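You operate a simulated robot arm through the tools that you are given. There is no shell and no other tool. Be economical: measure what you need, move in short steps, check, and stop when the job is done.

Carry out the task below with a simulated two-armed robot. There is one attempt and no reset: what you move stays moved.

## Task
Put two straps round the closed blue box in the lane.
Fine: one at the orange bar, then pull the bar out and strap again at the lane's end; switch off after.
Where things are to end (x, y in the base frame): blue box within 0.022 m of [0.48, 0.11].

It is judged by the outcome, as a careful person would: the job done as asked, and still so three seconds after it is handed in. It fails if anything else is knocked over, pushed out of place, dropped, spilled or broken.

## Robot
Two 7-joint arms with fingered hands on one trunk, on a base that drives. Base frame: it is fixed to the floor where the robot stands at the start and does not move with it; the origin is under the middle of the robot, x ahead of it, y to its left, z up. Units: m, degrees, N and s.
The left shoulder is at the start at [0.03, 0.119, 1.119], the right one opposite. With the tool pointing down near the work surface each hand reaches from about 0.32 to 0.76 m from the robot's upright axis, wherever it stands, measured 20 degrees to its own side. Places, roughly: blue box (42x32x13 cm) [0.8, -0.3, 0.9]; orange bar [0.3, 0, 0.9]; strapper switch [0.5, 0, 1.2]. Payload 3.8 kg a hand.
The TCP of each hand is the grasp point between the finger pads, 0.025 m short of the fingertips. In the tool frame z runs along the fingers and y along their closing line. Largest opening 0.088 m; the body of the gripper starts 0.029 m behind the TCP. The gripper is a hand of 4 fingers: y runs from the thumb to the fingers, the wrist lies at [-0.013, -0.106, -0.174] in the tool frame, and closing takes about 1.5 s.
Orientation is told as [roll, pitch, yaw] about the base's x, y, z axes, in that order, counted from this pose: with the fingers straight down and the wrist toward the robot, the tool's x, y and z point along [0, 1, 0], [1, 0, 0] and [0, 0, -1] of the base frame.

## Interface
- The arms move only by the tool apply_moves. It takes "left_moves", "right_moves" or both (then of equal length, played together; a hand with none holds still); each is one flat list of numbers, 7 for each row, row after row: the shift along the base's x, y, z in m, then the turn, a rotation vector about the base's x, y, z in degrees, then the opening, from 0 (shut) to 1 (fully open). In form: [dx, dy, dz, wx, wy, wz, jaw, dx, dy, dz, wx, wy, wz, jaw, ...]. A call has 1 to 20 rows; each row is the pose to reach, as a shift and turn from the pose commanded when the call began. Rows are played at 5 a second. More than 0.05 m and 8.6 degrees between two rows, or a gripper value outside its range, and nothing of the call is played. A pose out of reach is approached as far as the arm can. The call stops where the force on the tool passes 70 N (or 10 N more than at its start, if that is more) or the arm is blocked; 0.2 s more then pass. The fingers move at their own pace (about 0.153 m/s each) and stop on an object; they squeeze with about 25 N. The grip force told is the motor's: it shows also when the fingers shut on nothing. Time passes only in rows, and 0.2 s behind the last, so rows that repeat a pose let the fingers close. It gives the time, the measured TCP pose, the force on the tool (base axes), the opening and the grip force at its end, in the units of the frame above (readings bear some noise), with the torque about the TCP (base axes, N m) and any sound that the robot's microphone picked up, and new pictures: "views" is both (left out), scene, wrist or none (wrist: the cameras of the hands that moved).
- Cameras (640 x 400 px; columns grow to the right, rows downward): "scene" is now at [0.0628, 0.0016, 1.6786]; the picture's right is [-0.00, -1.00, 0.00], its down [-0.65, 0.00, -0.76] and it looks along [0.76, -0.00, -0.65] (base axes); focal length 214 px, centre (320, 200). "left" rides on the left gripper at [-0.064, -0.083, -0.098] in its tool frame; the picture's right is [-0.62, -0.37, 0.69], its down [0.71, -0.63, 0.30] and it looks along [0.32, 0.68, 0.65] (tool axes); focal length 265 px, centre (320, 200). "right" rides on the right gripper at [0.064, -0.083, -0.098] in its tool frame; the picture's right is [-0.62, 0.37, -0.69], its down [-0.71, -0.63, 0.30] and it looks along [-0.32, 0.68, 0.65] (tool axes); focal length 265 px, centre (320, 200). There is no depth. A picture from a camera that has moved, and an enlarged one, comes with that camera's place and axes in the base frame and with its lens.
- slide_trunk(by): slides the trunk up (or, below 0, down) by that many m; the arms and the scene camera ride with it, the base frame stays. It gives what a move gives, with no picture.
- drive_base(legs): drives the robot by 1 to 6 legs, each [ahead, left, turn to the left] in m, m and degrees, along the robot's own axes; the way and the turn of a leg run together, so that a leg with both is an arc; at most 1.5 m and 180 degrees a leg. The arms and the cameras ride along, it lands a little off, and it stops where it bumps. It gives what a move gives, and a new picture of the scene camera.
- preshape(shape, hand): the hand has 4 fingers and takes this shape, open, in about a second: jaw (thumb against the fingers, like two jaws); tri (thumb and two fingers); tip (a fingertip pinch); poke (one finger out to press); point (the index stretched); flat (the hand flat); cup (the hand cupped); fist (a fist). The gripper value then closes the fingers along that shape, each until it touches; the sizes above hold for jaw. It gives what a move gives, with no picture.
- pan_tilt(pan, tilt): turns the head with the scene camera to pan (to the left, within 120 degrees either way) and tilt (down, from -29 to 69), counted from straight ahead of the robot. It gives what a move gives, and a new picture of the scene camera.
- inspect(camera, box): a new picture of the part [left, top, right, bottom] of that camera's present view, enlarged. It takes no simulated time.
- hand_in(): hands the job in; it is judged then, once.

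Work in short steps. Places have to be worked out from the pictures, the camera data and where the tool is seen: move nearer, look again, correct. Check each grasp and each placing, and mend what went wrong. You have 120 turns and 260 pictures in all, those below and enlarged ones among them. Open the grippers and draw the arms clear of the work before you hand the job in, unless the task says otherwise; then end with one line.

The tools are called after "Request:" by a JSON object that holds its "name" and its "arguments". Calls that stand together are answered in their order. apply_moves: Moves the arms, as the interface text tells. Its arguments: {"type":"object","properties":{"left_moves":{"type":"array"},"right_moves":{"type":"array"},"views":{"type":"string","enum":["both","scene","wrist","none"]}},"required":[]} The other tools are called the same way: slide_trunk (by) slides the trunk up or down; preshape (shape, hand) gives the hand a shape; drive_base (legs) drives the base; pan_tilt (pan, tilt) turns the head that bears the scene camera; inspect (camera, box) takes an enlarged picture of a part of a camera's view; hand_in () hands the job in.

At the start:

```text
time_s: 0.0
left_tool_pos: [0.5761, 0.1405, 1.4406]
left_tcp_rot: [0.0, 0.0, 0.0]
left_contact_force: [0.4, -0.7, -0.9]
left_torque: [0.05, -0.01, 0.02]
left_opening: 0.0876
left_finger_force: 0.1
left_shape: jaw
right_tool_pos: [0.4311, -0.245, 1.4448]
right_tcp_rot: [0.0, -0.1, 0.0]
right_contact_force: [0.1, -0.2, 0.2]
right_torque: [0.02, -0.02, -0.03]
right_opening: 0.0874
right_finger_force: 0.0
right_shape: jaw
trunk travel left (down, up): [-0.275, 0.315]
robot x, y, heading: [0.0023, 0.0048, -0.1]
head pan, tilt: [-0.2, 40.8]
```

scene: 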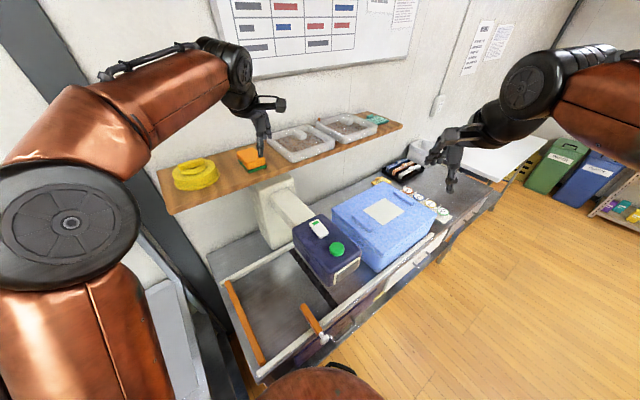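
right: 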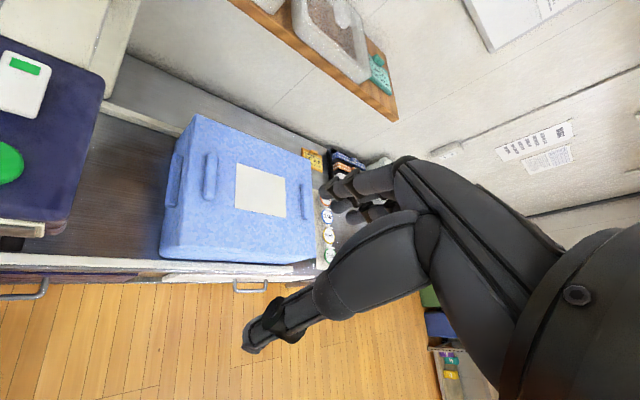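
left: 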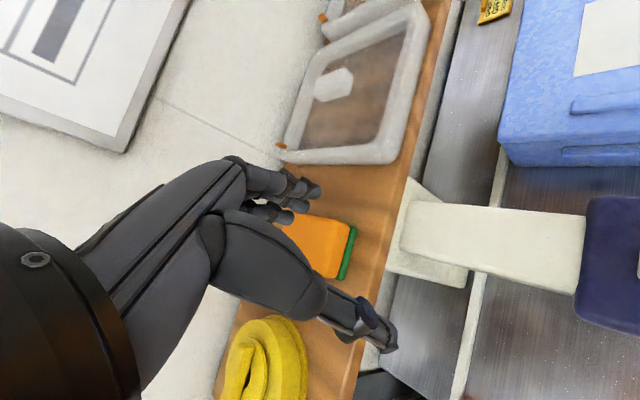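

The scene shows a lane with the box at right, a strapper head over the lane in the middle, and an orange bar and end stop on the left. I'll enlarge these parts first.

Request:
{"name": "inspect", "arguments": {"camera": "scene", "box": [200, 180, 400, 390]}}

Request:
{"name": "inspect", "arguments": {"camera": "scene", "box": [280, 130, 500, 290]}}

```text
1.90 times, centred on (300, 285) of scene
camera zoom: at [0.0628, 0.0016, 1.6786], right [0.0, -1.0, 0.0], down [-0.65, 0.0, -0.76], along [0.76, 0.0, -0.65], focal length 408 px, centre (358, 38)
```

zoom: 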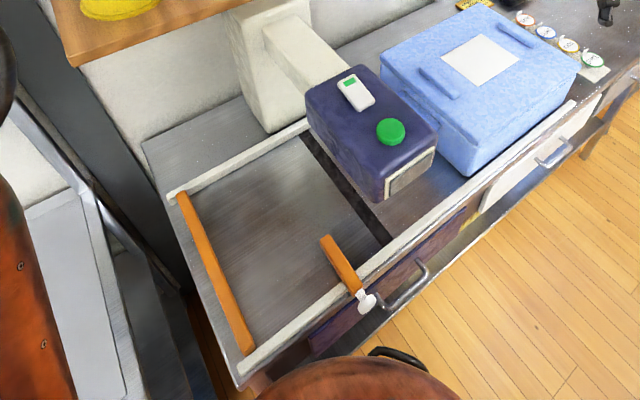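

```text
2.50 times, centred on (390, 210) of scene
camera zoom: at [0.0628, 0.0016, 1.6786], right [0.0, -1.0, 0.0], down [-0.65, 0.0, -0.76], along [0.76, 0.0, -0.65], focal length 536 px, centre (145, 175)
```

zoom: 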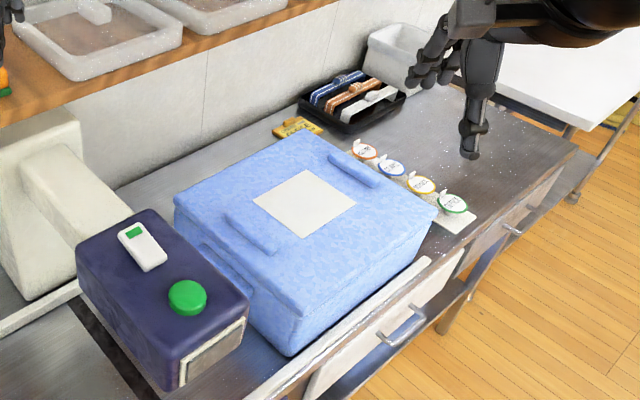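

The lane seems to run at about 128° and the short bar with a white knob is the intermediate stop. I want to see the strapper head's controls and the bar in more detail.

Request:
{"name": "inspect", "arguments": {"camera": "scene", "box": [280, 200, 370, 290]}}

Request:
{"name": "inspect", "arguments": {"camera": "scene", "box": [280, 280, 360, 360]}}

Request:
{"name": "inspect", "arguments": {"camera": "right", "box": [0, 30, 220, 250]}}

```text
4.44 times, centred on (325, 245) of scene
camera zoom: at [0.0628, 0.0016, 1.6786], right [0.0, -1.0, 0.0], down [-0.65, 0.0, -0.76], along [0.76, 0.0, -0.65], focal length 953 px, centre (298, 0)
```

zoom: 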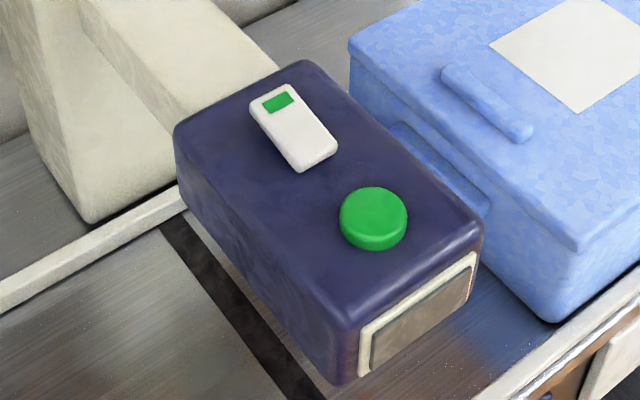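

```text
5.00 times, centred on (320, 320) of scene
camera zoom: at [0.0628, 0.0016, 1.6786], right [0.0, -1.0, 0.0], down [-0.65, 0.0, -0.76], along [0.76, 0.0, -0.65], focal length 1072 px, centre (320, -400)
```

zoom: 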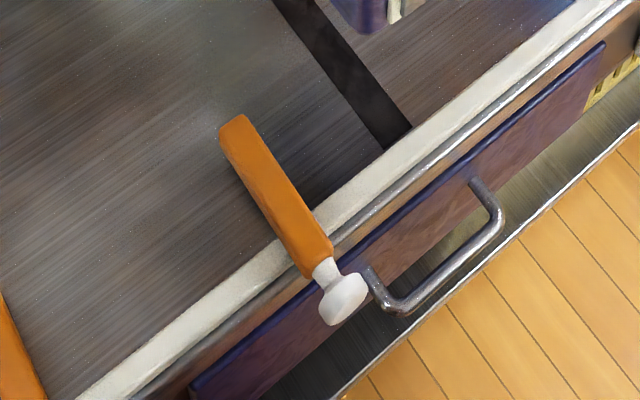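

```text
1.82 times, centred on (110, 140) of right
camera zoom: at [0.347, -0.1802, 1.5436], right [0.37, -0.62, 0.69], down [-0.63, -0.71, -0.3], along [0.68, -0.32, -0.65], focal length 483 px, centre (702, 309)
```

zoom: 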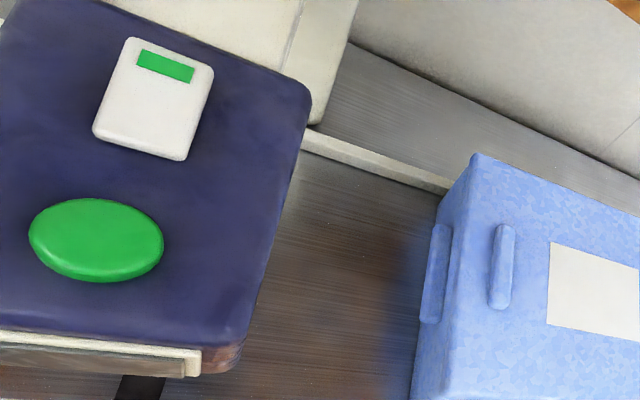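

Working it out: the lane runs along u=(-0.615, 0.788), and its end stop matches the goal. The short bar stops the box about 0.2 m earlier. The green button should be the strap trigger and the white rocker the power switch. I'll draw the left hand back, then turn to face the bench and move along it to the box.

Request:
{"name": "apply_moves", "arguments": {"left_moves": [-0.05, 0, 0, 0, 0, 0, 1, -0.1, 0, 0, 0, 0, 0, 1, -0.15, 0, 0, 0, 0, 0, 1, -0.18, 0, 0, 0, 0, 0, 1], "views": "none"}}

Request:
{"name": "drive_base", "arguments": {"legs": [[0, 0, 38], [0, -0.65, 0]]}}

```text
time_s: 1.0
left_tool_pos: [0.3961, 0.1409, 1.4406]
left_tcp_rot: [0.0, -0.1, 0.0]
left_contact_force: [0.3, -0.8, 0.0]
left_torque: [0.0, -0.02, -0.04]
left_opening: 0.0877
left_finger_force: 0.0
left_shape: jaw
right_tool_pos: [0.4293, -0.2454, 1.4451]
right_tcp_rot: [0.0, 0.1, 0.0]
right_contact_force: [-0.7, 0.7, 0.2]
right_torque: [-0.01, 0.0, 0.01]
right_opening: 0.0877
right_finger_force: 0.1
right_shape: jaw
trunk travel left (down, up): [-0.275, 0.315]
robot x, y, heading: [-0.0004, -0.0025, -0.0]
head pan, tilt: [-0.2, 40.8]
```

```text
time_s: 6.4
left_tool_pos: [0.624, -0.156, 1.4414]
left_tcp_rot: [0.0, 0.0, 37.9]
left_contact_force: [-0.2, 0.3, 1.3]
left_torque: [0.01, -0.01, 0.02]
left_opening: 0.0877
left_finger_force: 0.1
left_shape: jaw
right_tool_pos: [0.8872, -0.4381, 1.4456]
right_tcp_rot: [0.0, 0.0, 38.0]
right_contact_force: [-0.5, -0.7, 0.1]
right_torque: [-0.02, 0.0, -0.02]
right_opening: 0.0875
right_finger_force: 0.0
right_shape: jaw
trunk travel left (down, up): [-0.275, 0.315]
robot x, y, heading: [0.3948, -0.5131, 37.7]
head pan, tilt: [-0.2, 40.8]
camera scene: at [0.4459, -0.469, 1.6786], right [0.61, -0.79, 0.0], down [-0.52, -0.4, -0.76], along [0.6, 0.46, -0.65], focal length 214 px, centre (320, 200)
```

scene: 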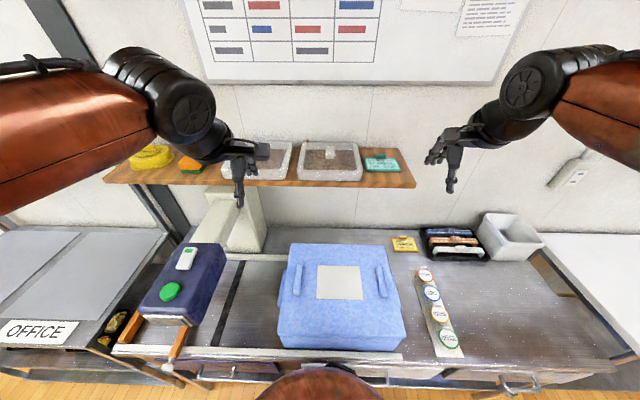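

The robot now faces the bench squarely, with the box straight ahead. I'll enlarge to measure the box and the lane.

Request:
{"name": "inspect", "arguments": {"camera": "scene", "box": [260, 225, 480, 375]}}

Request:
{"name": "inspect", "arguments": {"camera": "scene", "box": [100, 220, 320, 380]}}

```text
2.67 times, centred on (370, 300) of scene
camera zoom: at [0.4459, -0.469, 1.6786], right [0.61, -0.79, 0.0], down [-0.52, -0.4, -0.76], along [0.6, 0.46, -0.65], focal length 572 px, centre (187, -67)
```

zoom: 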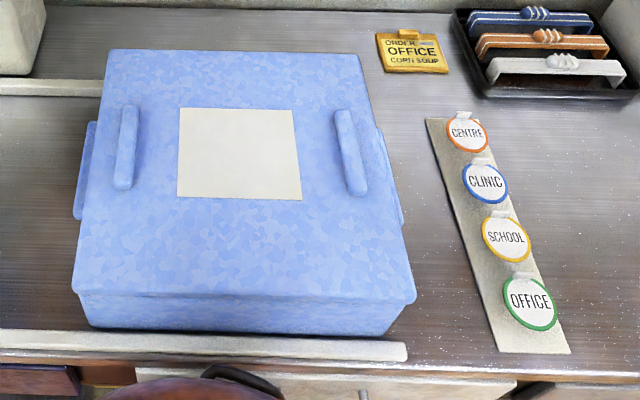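

```text
2.50 times, centred on (210, 300) of scene
camera zoom: at [0.4459, -0.469, 1.6786], right [0.61, -0.79, 0.0], down [-0.52, -0.4, -0.76], along [0.6, 0.46, -0.65], focal length 536 px, centre (595, -50)
```

zoom: 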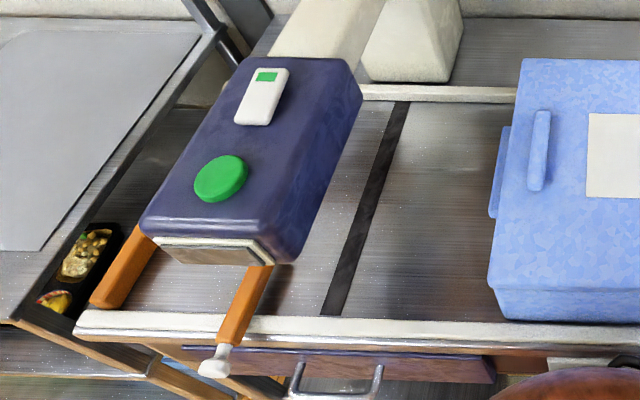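

Box top is at about z 0.99 and the table about 0.86. The end handle facing the tags is at about s=-0.705 and the tag strip starts at s≈-0.80. I'll turn the right hand 90° while still high, so the wrist trails the push direction and stays clear of the strapper head. I'll close it and move it past the box's trailing end.

Request:
{"name": "apply_moves", "arguments": {"right_moves": [0.005, -0.005, 0, 0, 0, 8, 1, 0.01, -0.01, 0, 0, 0, 16, 0.8, 0.015, -0.015, 0, 0, 0, 24, 0.5, 0.02, -0.02, 0, 0, 0, 32, 0.2, 0.025, -0.025, 0, 0, 0, 40, 0, 0.03, -0.03, 0, 0, 0, 48, 0, 0.035, -0.035, 0, 0, 0, 56, 0, 0.04, -0.04, 0, 0, 0, 64, 0, 0.045, -0.045, 0, 0, 0, 72, 0, 0.05, -0.05, 0, 0, 0, 80, 0, 0.055, -0.055, 0, 0, 0, 88, 0, 0.055, -0.055, 0, 0, 0, 90, 0]}}

```text
time_s: 9.0
left_tool_pos: [0.6248, -0.1554, 1.44]
left_tcp_rot: [0.1, 0.0, 38.0]
left_contact_force: [0.0, 0.3, 0.2]
left_torque: [0.0, 0.02, 0.0]
left_opening: 0.0877
left_finger_force: 0.0
left_shape: jaw
right_tool_pos: [0.9408, -0.4955, 1.4455]
right_tcp_rot: [-0.1, 0.0, 128.0]
right_contact_force: [0.5, 0.5, -0.3]
right_torque: [0.01, 0.04, 0.03]
right_opening: 0.0004
right_finger_force: 25.4
right_shape: jaw
trunk travel left (down, up): [-0.275, 0.315]
robot x, y, heading: [0.3928, -0.5082, 38.0]
head pan, tilt: [-0.2, 40.8]
camera scene: at [0.4456, -0.4692, 1.6786], right [0.61, -0.79, 0.0], down [-0.52, -0.4, -0.76], along [0.6, 0.46, -0.65], focal length 214 px, centre (320, 200)
camera right: at [0.9418, -0.5989, 1.5439], right [0.26, 0.67, 0.69], down [0.95, -0.06, -0.3], along [-0.17, 0.74, -0.65], focal length 265 px, centre (320, 200)
```

scene: 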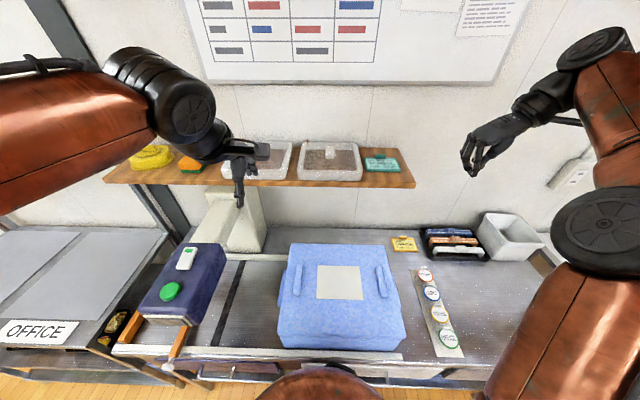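
right: 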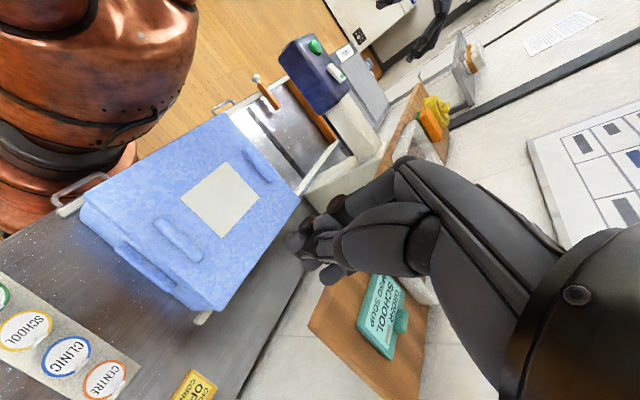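

The hand is oriented as intended, and the box with its trailing handle is in view. I'll lower it to about z 1.03 behind the box and look again.

Request:
{"name": "apply_moves", "arguments": {"right_moves": [0, 0, -0.045, 0, 0, 0, 0, 0, 0, -0.09, 0, 0, 0, 0, 0, 0, -0.135, 0, 0, 0, 0, 0, 0, -0.18, 0, 0, 0, 0, 0, 0, -0.225, 0, 0, 0, 0, 0, 0, -0.27, 0, 0, 0, 0, 0, 0, -0.315, 0, 0, 0, 0, 0, 0, -0.36, 0, 0, 0, 0, 0, 0, -0.4, 0, 0, 0, 0, 0, 0, -0.42, 0, 0, 0, 0]}}

```text
time_s: 11.2
left_tool_pos: [0.624, -0.1556, 1.44]
left_tcp_rot: [0.0, 0.1, 38.0]
left_contact_force: [1.1, 1.0, 1.0]
left_torque: [0.03, -0.03, -0.01]
left_opening: 0.0877
left_finger_force: 0.0
left_shape: jaw
right_tool_pos: [0.9412, -0.4915, 1.027]
right_tcp_rot: [0.1, -0.1, 128.0]
right_contact_force: [0.6, 0.9, -0.8]
right_torque: [0.0, 0.0, -0.01]
right_opening: 0.0
right_finger_force: 24.6
right_shape: jaw
trunk travel left (down, up): [-0.275, 0.315]
robot x, y, heading: [0.3989, -0.5127, 37.9]
head pan, tilt: [-0.2, 40.8]
camera scene: at [0.446, -0.4687, 1.6786], right [0.61, -0.79, 0.0], down [-0.52, -0.4, -0.76], along [0.6, 0.46, -0.65], focal length 214 px, centre (320, 200)
camera right: at [0.9424, -0.5959, 1.1242], right [0.26, 0.67, 0.69], down [0.95, -0.06, -0.3], along [-0.17, 0.74, -0.65], focal length 265 px, centre (320, 200)
```

scene: 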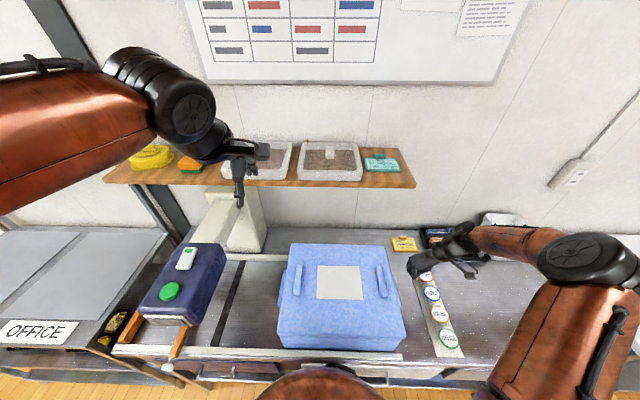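
right: 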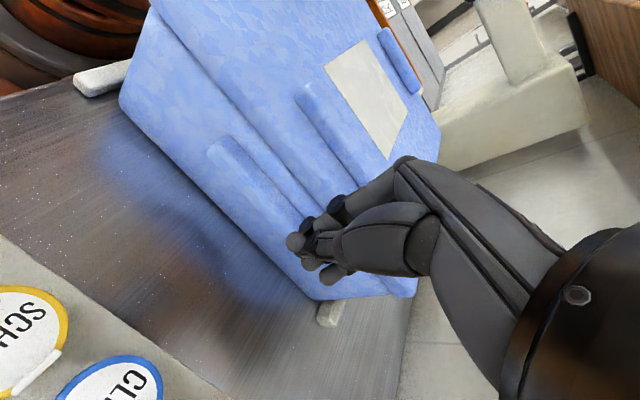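

The hand is behind the trailing handle, near the box's centreline. I'll tilt the fingertips forward by 15° and lower to handle height, then look before touching.

Request:
{"name": "apply_moves", "arguments": {"right_moves": [0, 0, -0.03, 5.9, 4.6, 0, 0, 0, 0, -0.06, 11.8, 9.2, 0, 0, 0, 0, -0.085, 11.8, 9.2, 0, 0]}}

```text
time_s: 12.0
left_tool_pos: [0.6249, -0.154, 1.44]
left_tcp_rot: [0.0, 0.1, 38.0]
left_contact_force: [-0.9, -0.1, 0.3]
left_torque: [0.02, -0.01, -0.04]
left_opening: 0.0878
left_finger_force: 0.0
left_shape: jaw
right_tool_pos: [0.942, -0.4925, 0.9406]
right_tcp_rot: [0.0, -15.0, 127.9]
right_contact_force: [1.3, -0.3, 0.5]
right_torque: [-0.01, 0.0, -0.01]
right_opening: 0.0001
right_finger_force: 24.8
right_shape: jaw
trunk travel left (down, up): [-0.275, 0.315]
robot x, y, heading: [0.3957, -0.5141, 37.7]
head pan, tilt: [-0.2, 40.8]
camera scene: at [0.446, -0.4684, 1.6786], right [0.61, -0.79, 0.0], down [-0.52, -0.4, -0.76], along [0.6, 0.46, -0.65], focal length 214 px, centre (320, 200)
camera right: at [0.9562, -0.6148, 1.0138], right [0.38, 0.52, 0.76], down [0.89, 0.02, -0.46], along [-0.25, 0.85, -0.45], focal length 265 px, centre (320, 200)
```

scene: 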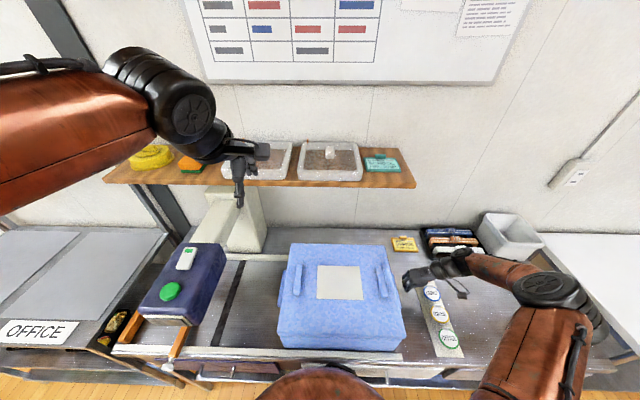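
right: 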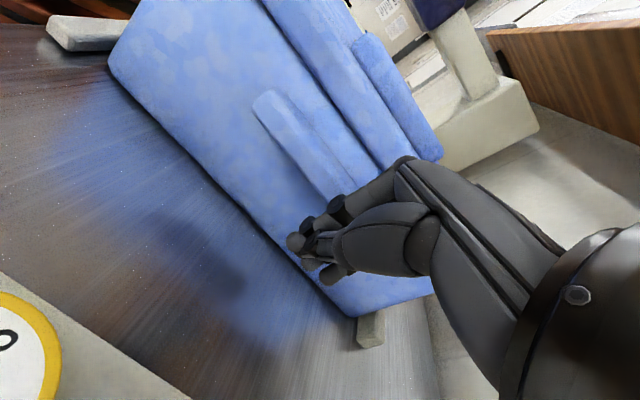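

The fingertips are level with the box's end, just under the handle. I'll push slowly along the lane by 0.06 m and check the contact.

Request:
{"name": "apply_moves", "arguments": {"right_moves": [-0.0123, 0.0158, 0.01, 0, 0, 0, 0, -0.0246, 0.0315, 0.01, 0, 0, 0, 0, -0.0369, 0.0473, 0.01, 0, 0, 0, 0, -0.0431, 0.0552, 0.01, 0, 0, 0, 0]}}

```text
time_s: 13.0
left_tool_pos: [0.6244, -0.1547, 1.44]
left_tcp_rot: [0.0, 0.0, 38.0]
left_contact_force: [-0.7, -1.0, -0.3]
left_torque: [0.0, 0.02, 0.03]
left_opening: 0.0876
left_finger_force: 0.1
left_shape: jaw
right_tool_pos: [0.898, -0.4384, 0.9507]
right_tcp_rot: [0.0, -15.0, 128.0]
right_contact_force: [1.7, -2.0, 0.7]
right_torque: [0.02, 0.01, 0.03]
right_opening: 0.0001
right_finger_force: 25.3
right_shape: jaw
trunk travel left (down, up): [-0.275, 0.315]
robot x, y, heading: [0.3983, -0.5083, 37.8]
head pan, tilt: [-0.2, 40.8]
camera scene: at [0.446, -0.469, 1.6786], right [0.61, -0.79, 0.0], down [-0.52, -0.4, -0.76], along [0.6, 0.46, -0.65], focal length 214 px, centre (320, 200)
camera right: at [0.9121, -0.5614, 1.0231], right [0.38, 0.52, 0.76], down [0.89, 0.02, -0.46], along [-0.25, 0.85, -0.45], focal length 265 px, centre (320, 200)
```

scene: 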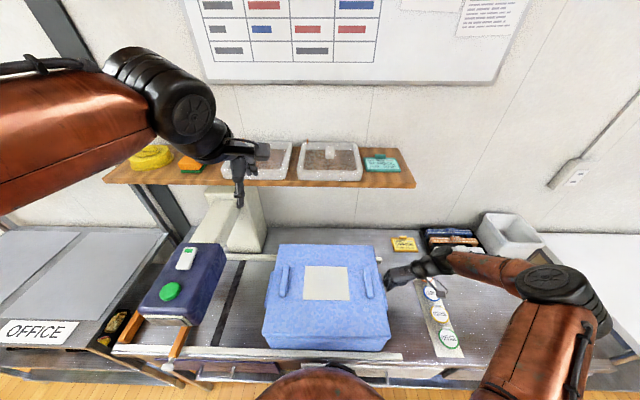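
right: 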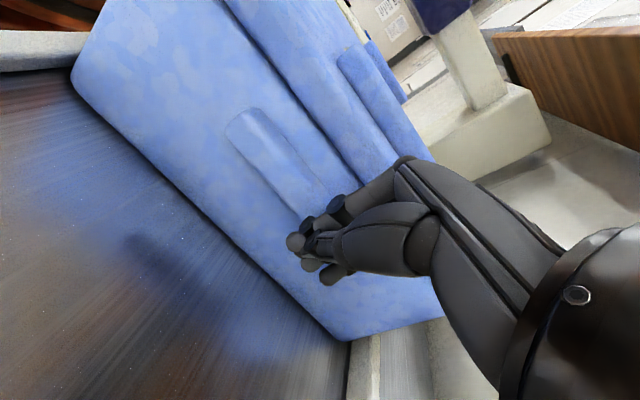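

The box slides easily, at about 2.6 N. I'll push 0.19 m further at a gentle speed.

Request:
{"name": "apply_moves", "arguments": {"right_moves": [-0.0123, 0.0158, 0, 0, 0, 0, 0, -0.0246, 0.0315, 0, 0, 0, 0, 0, -0.0369, 0.0473, 0, 0, 0, 0, 0, -0.0492, 0.063, 0, 0, 0, 0, 0, -0.0615, 0.0788, 0, 0, 0, 0, 0, -0.0738, 0.0946, 0, 0, 0, 0, 0, -0.0861, 0.1103, 0, 0, 0, 0, 0, -0.0984, 0.1261, 0, 0, 0, 0, 0, -0.1107, 0.1418, 0, 0, 0, 0, 0, -0.1169, 0.1497, 0, 0, 0, 0, 0]}}

Request:
{"name": "inspect", "arguments": {"camera": "scene", "box": [100, 220, 360, 390]}}

```text
time_s: 15.2
left_tool_pos: [0.6241, -0.155, 1.4414]
left_tcp_rot: [0.0, 0.0, 38.0]
left_contact_force: [0.4, -0.5, 0.0]
left_torque: [0.03, 0.0, 0.0]
left_opening: 0.0878
left_finger_force: 0.2
left_shape: jaw
right_tool_pos: [0.7809, -0.2893, 0.9487]
right_tcp_rot: [0.0, -14.9, 128.0]
right_contact_force: [1.9, -1.8, 1.5]
right_torque: [0.03, 0.03, -0.01]
right_opening: 0.0002
right_finger_force: 24.5
right_shape: jaw
trunk travel left (down, up): [-0.275, 0.315]
robot x, y, heading: [0.3963, -0.512, 37.9]
head pan, tilt: [-0.2, 40.8]
camera scene: at [0.4461, -0.469, 1.6786], right [0.61, -0.79, 0.0], down [-0.52, -0.4, -0.76], along [0.6, 0.46, -0.65], focal length 214 px, centre (320, 200)
camera right: at [0.7957, -0.412, 1.0225], right [0.38, 0.52, 0.76], down [0.89, 0.02, -0.46], along [-0.25, 0.85, -0.46], focal length 265 px, centre (320, 200)
```

scene: 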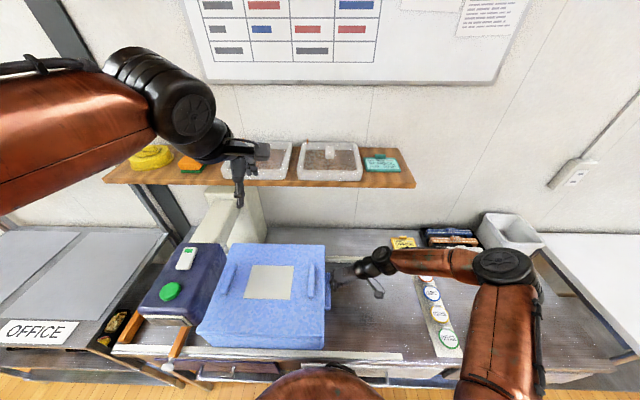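
right: 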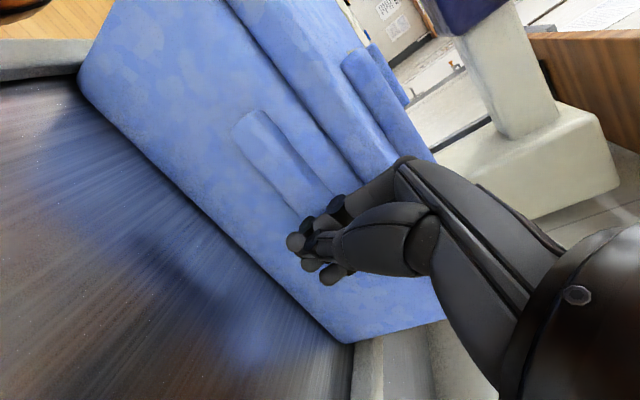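

```text
2.35 times, centred on (230, 305) of scene
camera zoom: at [0.4461, -0.469, 1.6786], right [0.61, -0.79, 0.0], down [-0.52, -0.4, -0.76], along [0.6, 0.46, -0.65], focal length 505 px, centre (532, -47)
```

zoom: 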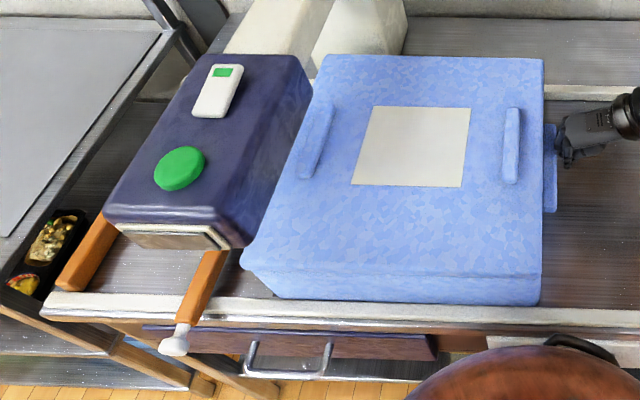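

The box centre is at about s=-0.268 and the bar should stop it at about -0.20. I'll push 0.05 m more in small steps and watch the force.

Request:
{"name": "apply_moves", "arguments": {"right_moves": [-0.0062, 0.0079, 0, 0, 0, 0, 0, -0.0123, 0.0158, 0, 0, 0, 0, 0, -0.0185, 0.0236, 0, 0, 0, 0, 0, -0.0246, 0.0315, 0, 0, 0, 0, 0, -0.0308, 0.0394, 0, 0, 0, 0, 0], "views": "none"}}

Request:
{"name": "inspect", "arguments": {"camera": "scene", "box": [100, 220, 360, 390]}}

```text
time_s: 16.4
left_tool_pos: [0.6236, -0.156, 1.4401]
left_tcp_rot: [0.0, 0.0, 37.9]
left_contact_force: [-0.6, 0.0, 0.0]
left_torque: [0.04, -0.05, -0.01]
left_opening: 0.0879
left_finger_force: 0.0
left_shape: jaw
right_tool_pos: [0.7512, -0.2491, 0.9508]
right_tcp_rot: [0.0, -15.0, 128.0]
right_contact_force: [2.2, -1.8, -0.1]
right_torque: [-0.01, -0.03, 0.01]
right_opening: 0.0
right_finger_force: 24.4
right_shape: jaw
trunk travel left (down, up): [-0.275, 0.315]
robot x, y, heading: [0.3958, -0.5092, 38.0]
head pan, tilt: [-0.2, 40.8]
```

```text
2.35 times, centred on (230, 305) of scene
camera zoom: at [0.4459, -0.4687, 1.6786], right [0.61, -0.79, 0.0], down [-0.52, -0.4, -0.76], along [0.6, 0.46, -0.65], focal length 505 px, centre (532, -47)
```

zoom: 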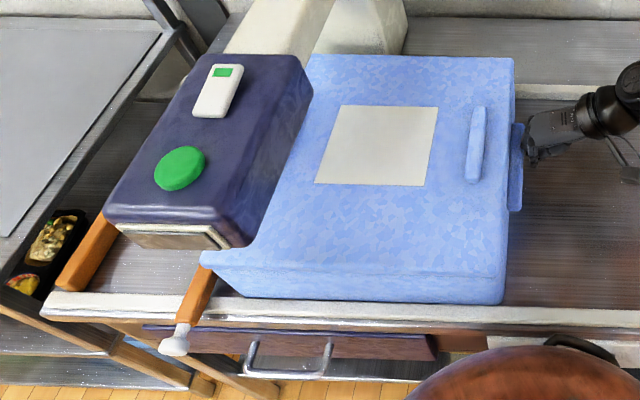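

It isn't touching the bar yet; the force is still about 2.8 N. I'll creep on in 6 mm steps for up to 0.036 m.

Request:
{"name": "apply_moves", "arguments": {"right_moves": [-0.0037, 0.0047, 0, 0, 0, 0, 0, -0.0074, 0.0095, 0, 0, 0, 0, 0, -0.0111, 0.0142, 0, 0, 0, 0, 0, -0.0148, 0.0189, 0, 0, 0, 0, 0], "views": "none"}}

Request:
{"name": "inspect", "arguments": {"camera": "scene", "box": [150, 290, 250, 390]}}

```text
time_s: 17.4
left_tool_pos: [0.6231, -0.1551, 1.4401]
left_tcp_rot: [0.1, 0.0, 38.0]
left_contact_force: [0.3, -0.4, -0.6]
left_torque: [0.03, 0.01, 0.0]
left_opening: 0.0878
left_finger_force: 0.2
left_shape: jaw
right_tool_pos: [0.7361, -0.2301, 0.9504]
right_tcp_rot: [0.0, -15.0, 128.0]
right_contact_force: [1.4, -1.8, 1.7]
right_torque: [0.03, 0.02, -0.01]
right_opening: 0.0
right_finger_force: 24.7
right_shape: jaw
trunk travel left (down, up): [-0.275, 0.315]
robot x, y, heading: [0.3972, -0.5137, 38.0]
head pan, tilt: [-0.2, 40.8]
```

```text
4.00 times, centred on (200, 340) of scene
camera zoom: at [0.4459, -0.4689, 1.6786], right [0.61, -0.79, 0.0], down [-0.52, -0.4, -0.76], along [0.6, 0.46, -0.65], focal length 858 px, centre (800, -360)
```

zoom: 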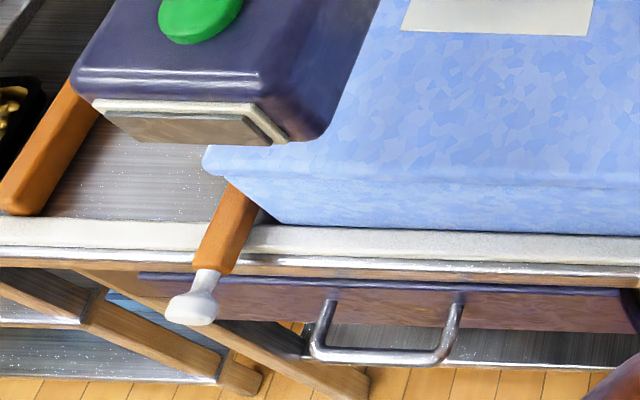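

There's still about 2 to 3 cm between box and bar. I'll continue creeping.

Request:
{"name": "apply_moves", "arguments": {"right_moves": [-0.0031, 0.0039, 0, 0, 0, 0, 0, -0.0062, 0.0079, 0, 0, 0, 0, 0, -0.0092, 0.0118, 0, 0, 0, 0, 0, -0.0123, 0.0158, 0, 0, 0, 0, 0], "views": "none"}}

Request:
{"name": "inspect", "arguments": {"camera": "scene", "box": [150, 290, 250, 390]}}

```text
time_s: 18.4
left_tool_pos: [0.6263, -0.158, 1.4423]
left_tcp_rot: [0.1, 0.0, 37.8]
left_contact_force: [1.0, 0.1, 0.2]
left_torque: [0.01, 0.0, -0.03]
left_opening: 0.0879
left_finger_force: 0.1
left_shape: jaw
right_tool_pos: [0.7271, -0.2165, 0.9512]
right_tcp_rot: [-0.1, -15.1, 127.9]
right_contact_force: [12.7, -12.3, 13.5]
right_torque: [0.2, -0.02, -0.22]
right_opening: 0.0
right_finger_force: 25.2
right_shape: jaw
trunk travel left (down, up): [-0.275, 0.315]
robot x, y, heading: [0.3989, -0.5111, 37.8]
head pan, tilt: [-0.2, 40.8]
```

```text
4.00 times, centred on (200, 340) of scene
camera zoom: at [0.4477, -0.4724, 1.6788], right [0.61, -0.79, 0.0], down [-0.52, -0.4, -0.76], along [0.6, 0.46, -0.65], focal length 858 px, centre (800, -360)
```

zoom: 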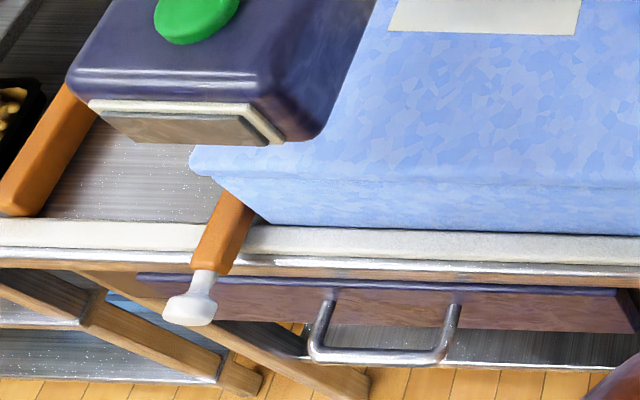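

Force rose to about 18 N, so the box is against the bar. I'll back the right hand off 2 cm and set the left hand to poke for the green button.

Request:
{"name": "apply_moves", "arguments": {"right_moves": [0.0062, -0.0079, 0, 0, 0, 0, 0, 0.0154, -0.0197, 0, 0, 0, 0, 0], "views": "scene"}}

Request:
{"name": "preshape", "arguments": {"hand": "left", "shape": "poke"}}

Request:
{"name": "inspect", "arguments": {"camera": "scene", "box": [120, 140, 340, 360]}}

Request:
{"name": "inspect", "arguments": {"camera": "left", "box": [0, 0, 640, 400]}}

```text
time_s: 19.0
left_tool_pos: [0.6237, -0.1546, 1.4408]
left_tcp_rot: [0.0, 0.0, 37.9]
left_contact_force: [0.2, -0.1, -0.4]
left_torque: [0.02, -0.02, 0.03]
left_opening: 0.0877
left_finger_force: 0.0
left_shape: jaw
right_tool_pos: [0.7361, -0.2343, 0.9502]
right_tcp_rot: [0.1, -15.1, 128.1]
right_contact_force: [0.5, -0.1, -0.4]
right_torque: [0.02, 0.0, -0.04]
right_opening: 0.0
right_finger_force: 24.9
right_shape: jaw
trunk travel left (down, up): [-0.275, 0.315]
robot x, y, heading: [0.3989, -0.5091, 38.3]
head pan, tilt: [-0.2, 40.8]
camera scene: at [0.4462, -0.4696, 1.6786], right [0.61, -0.79, 0.0], down [-0.52, -0.4, -0.76], along [0.6, 0.46, -0.65], focal length 214 px, centre (320, 200)
```

scene: 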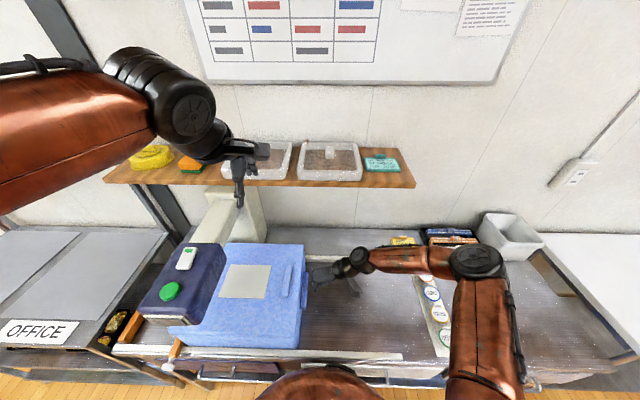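

```text
time_s: 19.9
left_tool_pos: [0.6238, -0.1541, 1.4405]
left_tcp_rot: [0.1, 0.0, 37.9]
left_contact_force: [0.2, 0.2, -0.4]
left_torque: [0.0, 0.01, 0.0]
left_opening: 0.0
left_finger_force: 0.1
left_shape: poke
right_tool_pos: [0.7389, -0.2347, 0.9505]
right_tcp_rot: [0.0, -15.0, 128.0]
right_contact_force: [0.0, -0.2, -0.4]
right_torque: [-0.02, -0.01, 0.0]
right_opening: 0.0
right_finger_force: 24.6
right_shape: jaw
trunk travel left (down, up): [-0.275, 0.315]
robot x, y, heading: [0.393, -0.5101, 38.2]
head pan, tilt: [-0.2, 40.8]
```

```text
1.82 times, centred on (230, 250) of scene
camera zoom: at [0.4458, -0.4687, 1.6786], right [0.61, -0.79, 0.0], down [-0.52, -0.4, -0.76], along [0.6, 0.46, -0.65], focal length 390 px, centre (484, 109)
```

zoom: 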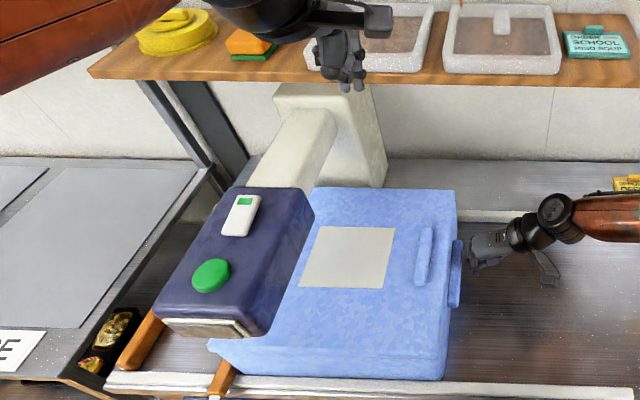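

```text
1.00 times, centred on (320, 200) of left (not enlarged: the box is as wide or as high as the picture)
camera zoom: at [0.5979, -0.2571, 1.5397], right [0.09, -0.72, -0.69], down [-0.94, 0.18, -0.3], along [0.34, 0.68, -0.65], focal length 265 px, centre (320, 200)
```

zoom: 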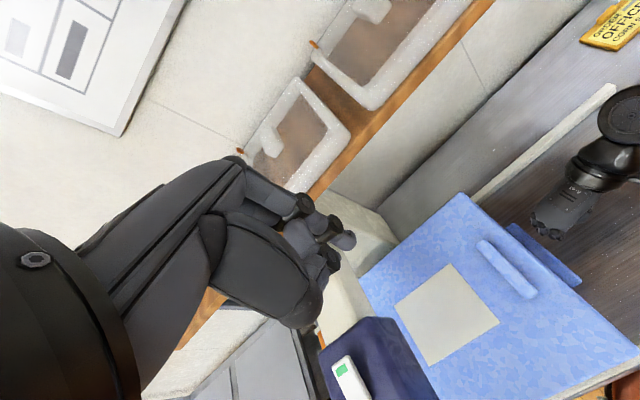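

Triangulating from two viewpoints puts the green button at (0.421, -0.046, 1.197) and the rocker at (0.486, 0.002, 1.203). I'll move the left finger above the button.

Request:
{"name": "apply_moves", "arguments": {"left_moves": [-0.04, 0.022, 0, 0, 0, 0, 0, -0.08, 0.043, 0, 0, 0, 0, 0, -0.12, 0.064, -0.02, 0, 0, 0, 0, -0.16, 0.086, -0.06, 0, 0, 0, 0, -0.203, 0.108, -0.1, 0, 0, 0, 0, -0.203, 0.108, -0.14, 0, 0, 0, 0, -0.203, 0.108, -0.17, 0, 0, 0, 0, -0.203, 0.108, -0.17, 0, 0, 0, 0]}}

```text
refused: row 4 steps farther than a row can; nothing moved
```

The combined step was too long for one row; I'll resend it with smaller steps.

Request:
{"name": "apply_moves", "arguments": {"left_moves": [-0.04, 0.022, 0, 0, 0, 0, 0, -0.08, 0.043, 0, 0, 0, 0, 0, -0.12, 0.064, 0, 0, 0, 0, 0, -0.16, 0.086, 0, 0, 0, 0, 0, -0.203, 0.108, 0, 0, 0, 0, 0, -0.203, 0.108, -0.045, 0, 0, 0, 0, -0.203, 0.108, -0.09, 0, 0, 0, 0, -0.203, 0.108, -0.135, 0, 0, 0, 0, -0.203, 0.108, -0.17, 0, 0, 0, 0]}}

```text
time_s: 21.9
left_tool_pos: [0.4195, -0.0483, 1.2697]
left_tcp_rot: [-0.1, 0.0, 38.0]
left_contact_force: [-0.7, 1.2, -0.2]
left_torque: [0.01, -0.05, 0.0]
left_opening: 0.0
left_finger_force: 0.0
left_shape: poke
right_tool_pos: [0.739, -0.2336, 0.9502]
right_tcp_rot: [0.0, -15.1, 127.9]
right_contact_force: [-0.1, -0.1, -0.3]
right_torque: [0.01, 0.02, 0.05]
right_opening: 0.0002
right_finger_force: 25.1
right_shape: jaw
trunk travel left (down, up): [-0.275, 0.315]
robot x, y, heading: [0.391, -0.5079, 38.1]
head pan, tilt: [-0.2, 40.8]
camera scene: at [0.446, -0.468, 1.6786], right [0.61, -0.79, 0.0], down [-0.52, -0.4, -0.76], along [0.6, 0.46, -0.65], focal length 214 px, centre (320, 200)
camera left: at [0.3938, -0.1501, 1.3681], right [0.09, -0.71, -0.69], down [-0.94, 0.18, -0.3], along [0.34, 0.68, -0.65], focal length 265 px, centre (320, 200)
```

scene: 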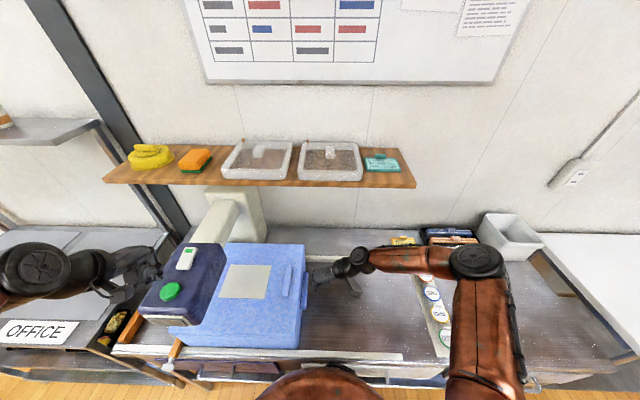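
left: 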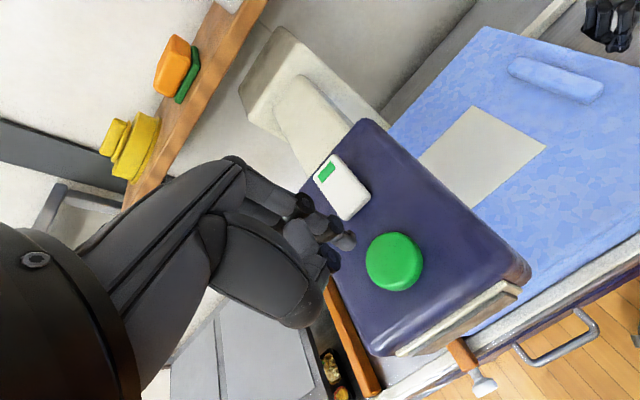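

The wrist view confirms the button is right under the finger at about (0.421, -0.050). I'll press down in small steps.

Request:
{"name": "apply_moves", "arguments": {"left_moves": [0.001, -0.001, -0.02, 0, 0, 0, 0, 0.001, -0.001, -0.035, 0, 0, 0, 0, 0.001, -0.001, -0.042, 0, 0, 0, 0, 0.001, -0.001, -0.048, 0, 0, 0, 0], "views": "wrist"}}

```text
time_s: 22.9
left_tool_pos: [0.4218, -0.0486, 1.2226]
left_tcp_rot: [0.2, 0.1, 38.0]
left_contact_force: [-0.8, 0.2, 0.3]
left_torque: [0.03, 0.0, 0.02]
left_opening: 0.0
left_finger_force: 0.1
left_shape: poke
right_tool_pos: [0.7389, -0.2336, 0.9506]
right_tcp_rot: [0.0, -15.1, 128.0]
right_contact_force: [0.8, -0.4, -0.2]
right_torque: [0.01, -0.02, 0.03]
right_opening: 0.0002
right_finger_force: 24.8
right_shape: jaw
trunk travel left (down, up): [-0.275, 0.315]
robot x, y, heading: [0.3974, -0.51, 37.8]
head pan, tilt: [-0.2, 40.8]
camera left: at [0.396, -0.151, 1.3212], right [0.09, -0.72, -0.69], down [-0.94, 0.17, -0.3], along [0.34, 0.68, -0.65], focal length 265 px, centre (320, 200)
```

left: 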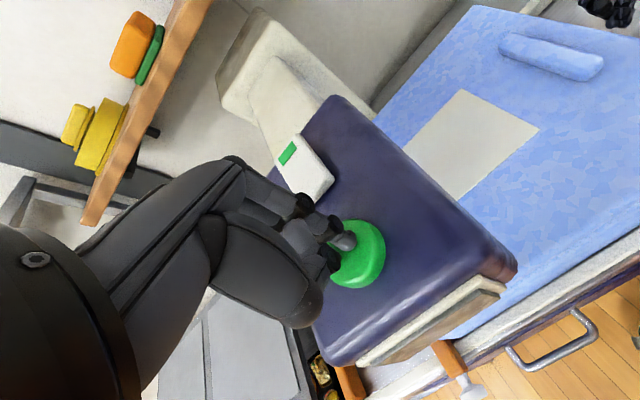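

There's no contact yet; the tip is right above the button. I'll go down further in 4 mm steps.

Request:
{"name": "apply_moves", "arguments": {"left_moves": [0, 0, -0.004, 0, 0, 0, 0, 0, 0, -0.008, 0, 0, 0, 0, 0, 0, -0.012, 0, 0, 0, 0, 0, 0, -0.015, 0, 0, 0, 0], "views": "wrist"}}

```text
time_s: 23.9
left_tool_pos: [0.4224, -0.0485, 1.2118]
left_tcp_rot: [0.3, -0.5, 38.1]
left_contact_force: [2.0, 0.8, 41.0]
left_torque: [-0.02, -0.11, -0.03]
left_opening: 0.0
left_finger_force: 0.1
left_shape: poke
right_tool_pos: [0.7384, -0.2362, 0.9525]
right_tcp_rot: [-0.1, -15.1, 128.0]
right_contact_force: [0.4, 0.8, 0.3]
right_torque: [-0.02, -0.02, 0.03]
right_opening: 0.0
right_finger_force: 25.3
right_shape: jaw
trunk travel left (down, up): [-0.275, 0.315]
robot x, y, heading: [0.3973, -0.5091, 38.2]
head pan, tilt: [-0.2, 40.8]
heard: click
camera left: at [0.396, -0.1519, 1.3099], right [0.1, -0.71, -0.7], down [-0.94, 0.18, -0.31], along [0.34, 0.68, -0.64], focal length 265 px, centre (320, 200)
```

left: 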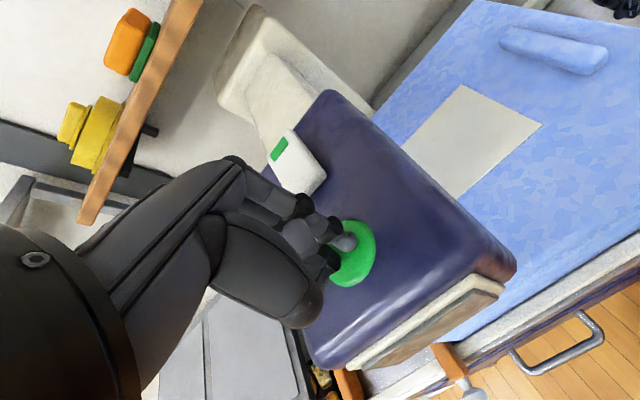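

It clicked. I'll lift the finger, wait, and look for the strap.

Request:
{"name": "apply_moves", "arguments": {"left_moves": [0, 0, 0.03, 0, 0, 0, 0, 0, 0, 0.06, 0, 0, 0, 0, 0, 0, 0.09, 0, 0, 0, 0, 0, 0, 0.09, 0, 0, 0, 0, 0, 0, 0.09, 0, 0, 0, 0, 0, 0, 0.09, 0, 0, 0, 0, 0, 0, 0.09, 0, 0, 0, 0, 0, 0, 0.09, 0, 0, 0, 0]}}

Request:
{"name": "inspect", "arguments": {"camera": "scene", "box": [120, 210, 340, 380]}}

```text
time_s: 25.7
left_tool_pos: [0.4198, -0.0492, 1.2962]
left_tcp_rot: [0.0, 0.0, 37.9]
left_contact_force: [0.6, 0.7, 0.6]
left_torque: [0.04, -0.01, 0.01]
left_opening: 0.0
left_finger_force: 0.0
left_shape: poke
right_tool_pos: [0.7399, -0.235, 0.9504]
right_tcp_rot: [0.0, -15.0, 128.0]
right_contact_force: [-0.3, -0.2, 0.1]
right_torque: [0.02, -0.02, 0.01]
right_opening: 0.0
right_finger_force: 24.9
right_shape: jaw
trunk travel left (down, up): [-0.275, 0.315]
robot x, y, heading: [0.3954, -0.5077, 37.8]
head pan, tilt: [-0.2, 40.8]
camera scene: at [0.4457, -0.4686, 1.6786], right [0.61, -0.79, 0.0], down [-0.52, -0.4, -0.76], along [0.6, 0.46, -0.65], focal length 214 px, centre (320, 200)
camera left: at [0.3945, -0.1506, 1.3958], right [0.09, -0.72, -0.69], down [-0.94, 0.18, -0.3], along [0.34, 0.68, -0.65], focal length 265 px, centre (320, 200)
```

scene: 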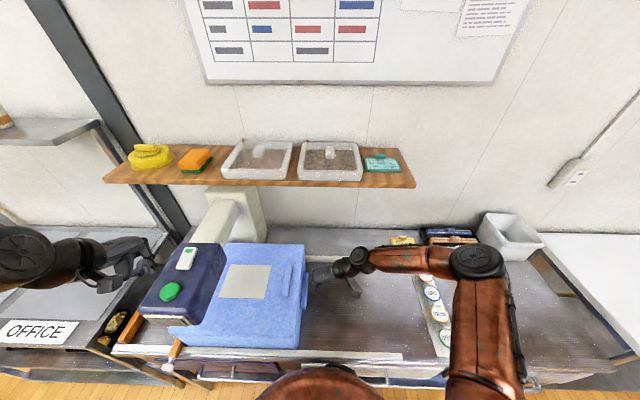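
left: 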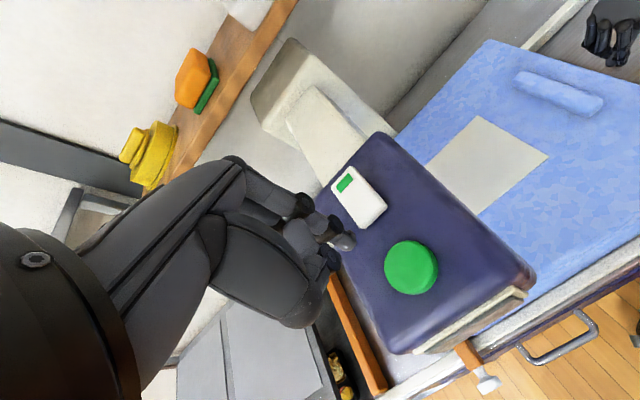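

```text
2.35 times, centred on (230, 295) of scene
camera zoom: at [0.4457, -0.4686, 1.6786], right [0.61, -0.79, 0.0], down [-0.52, -0.4, -0.76], along [0.6, 0.46, -0.65], focal length 505 px, centre (532, -24)
```

zoom: 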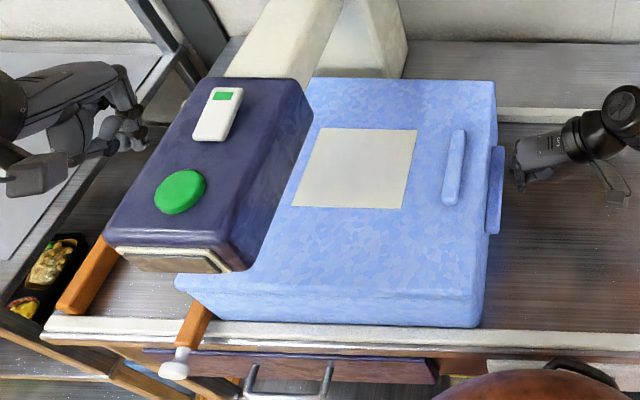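

I can't see a strap on the box's front face where it should be. I'll look closely at the rocker and the area under the head.

Request:
{"name": "inspect", "arguments": {"camera": "left", "box": [310, 130, 450, 310]}}

Request:
{"name": "inspect", "arguments": {"camera": "scene", "box": [150, 300, 270, 380]}}

```text
2.22 times, centred on (380, 220) of left
camera zoom: at [0.3945, -0.1506, 1.3958], right [0.09, -0.72, -0.69], down [-0.94, 0.18, -0.3], along [0.34, 0.68, -0.65], focal length 590 px, centre (187, 156)
```

zoom: 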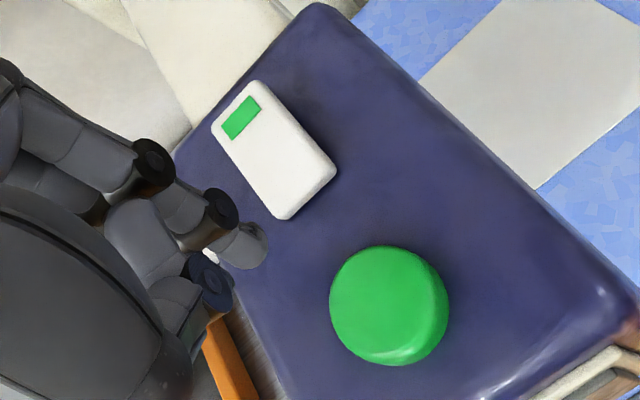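

```text
5.00 times, centred on (210, 340) of scene
camera zoom: at [0.4457, -0.4686, 1.6786], right [0.61, -0.79, 0.0], down [-0.52, -0.4, -0.76], along [0.6, 0.46, -0.65], focal length 1072 px, centre (870, -500)
```

zoom: 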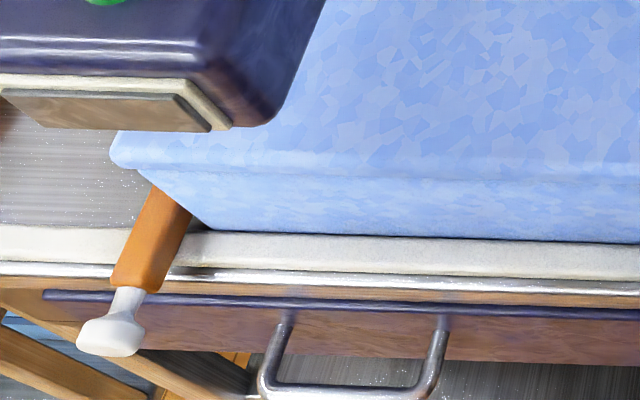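

The button clicked but there's no strap. I'll wait three seconds in case the cycle is slow, listening for sound.

Request:
{"name": "apply_moves", "arguments": {"left_moves": [0, 0, 0, 0, 0, 0, 0, 0, 0, 0, 0, 0, 0, 0, 0, 0, 0, 0, 0, 0, 0, 0, 0, 0, 0, 0, 0, 0, 0, 0, 0, 0, 0, 0, 0, 0, 0, 0, 0, 0, 0, 0, 0, 0, 0, 0, 0, 0, 0, 0, 0, 0, 0, 0, 0, 0, 0, 0, 0, 0, 0, 0, 0, 0, 0, 0, 0, 0, 0, 0, 0, 0, 0, 0, 0, 0, 0, 0, 0, 0, 0, 0, 0, 0], "views": "scene"}}

Request:
{"name": "inspect", "arguments": {"camera": "scene", "box": [140, 230, 230, 310]}}

```text
time_s: 28.3
left_tool_pos: [0.4199, -0.0492, 1.2964]
left_tcp_rot: [0.1, 0.0, 37.9]
left_contact_force: [0.0, -0.6, -0.2]
left_torque: [-0.01, 0.01, -0.01]
left_opening: 0.0001
left_finger_force: 0.2
left_shape: poke
right_tool_pos: [0.7393, -0.2343, 0.9497]
right_tcp_rot: [0.0, -14.9, 128.1]
right_contact_force: [0.4, -0.5, -0.2]
right_torque: [0.01, -0.05, 0.01]
right_opening: 0.0
right_finger_force: 24.8
right_shape: jaw
trunk travel left (down, up): [-0.275, 0.315]
robot x, y, heading: [0.3944, -0.5093, 37.6]
head pan, tilt: [-0.2, 40.8]
camera scene: at [0.4457, -0.4686, 1.6786], right [0.61, -0.79, 0.0], down [-0.52, -0.4, -0.76], along [0.6, 0.46, -0.65], focal length 214 px, centre (320, 200)
```

scene: 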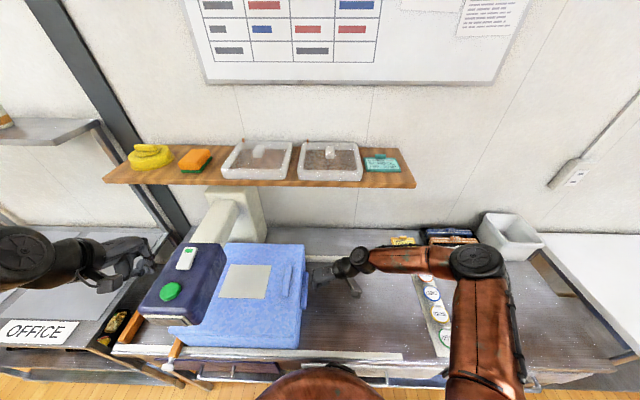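

```text
5.00 times, centred on (185, 270) of scene
camera zoom: at [0.4457, -0.4686, 1.6786], right [0.61, -0.79, 0.0], down [-0.52, -0.4, -0.76], along [0.6, 0.46, -0.65], focal length 1072 px, centre (995, -150)
```

zoom: 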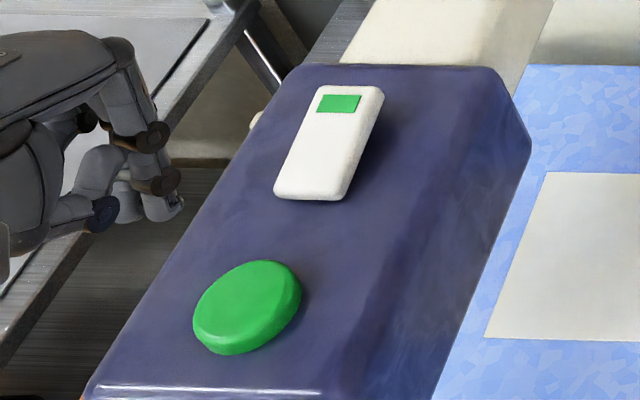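

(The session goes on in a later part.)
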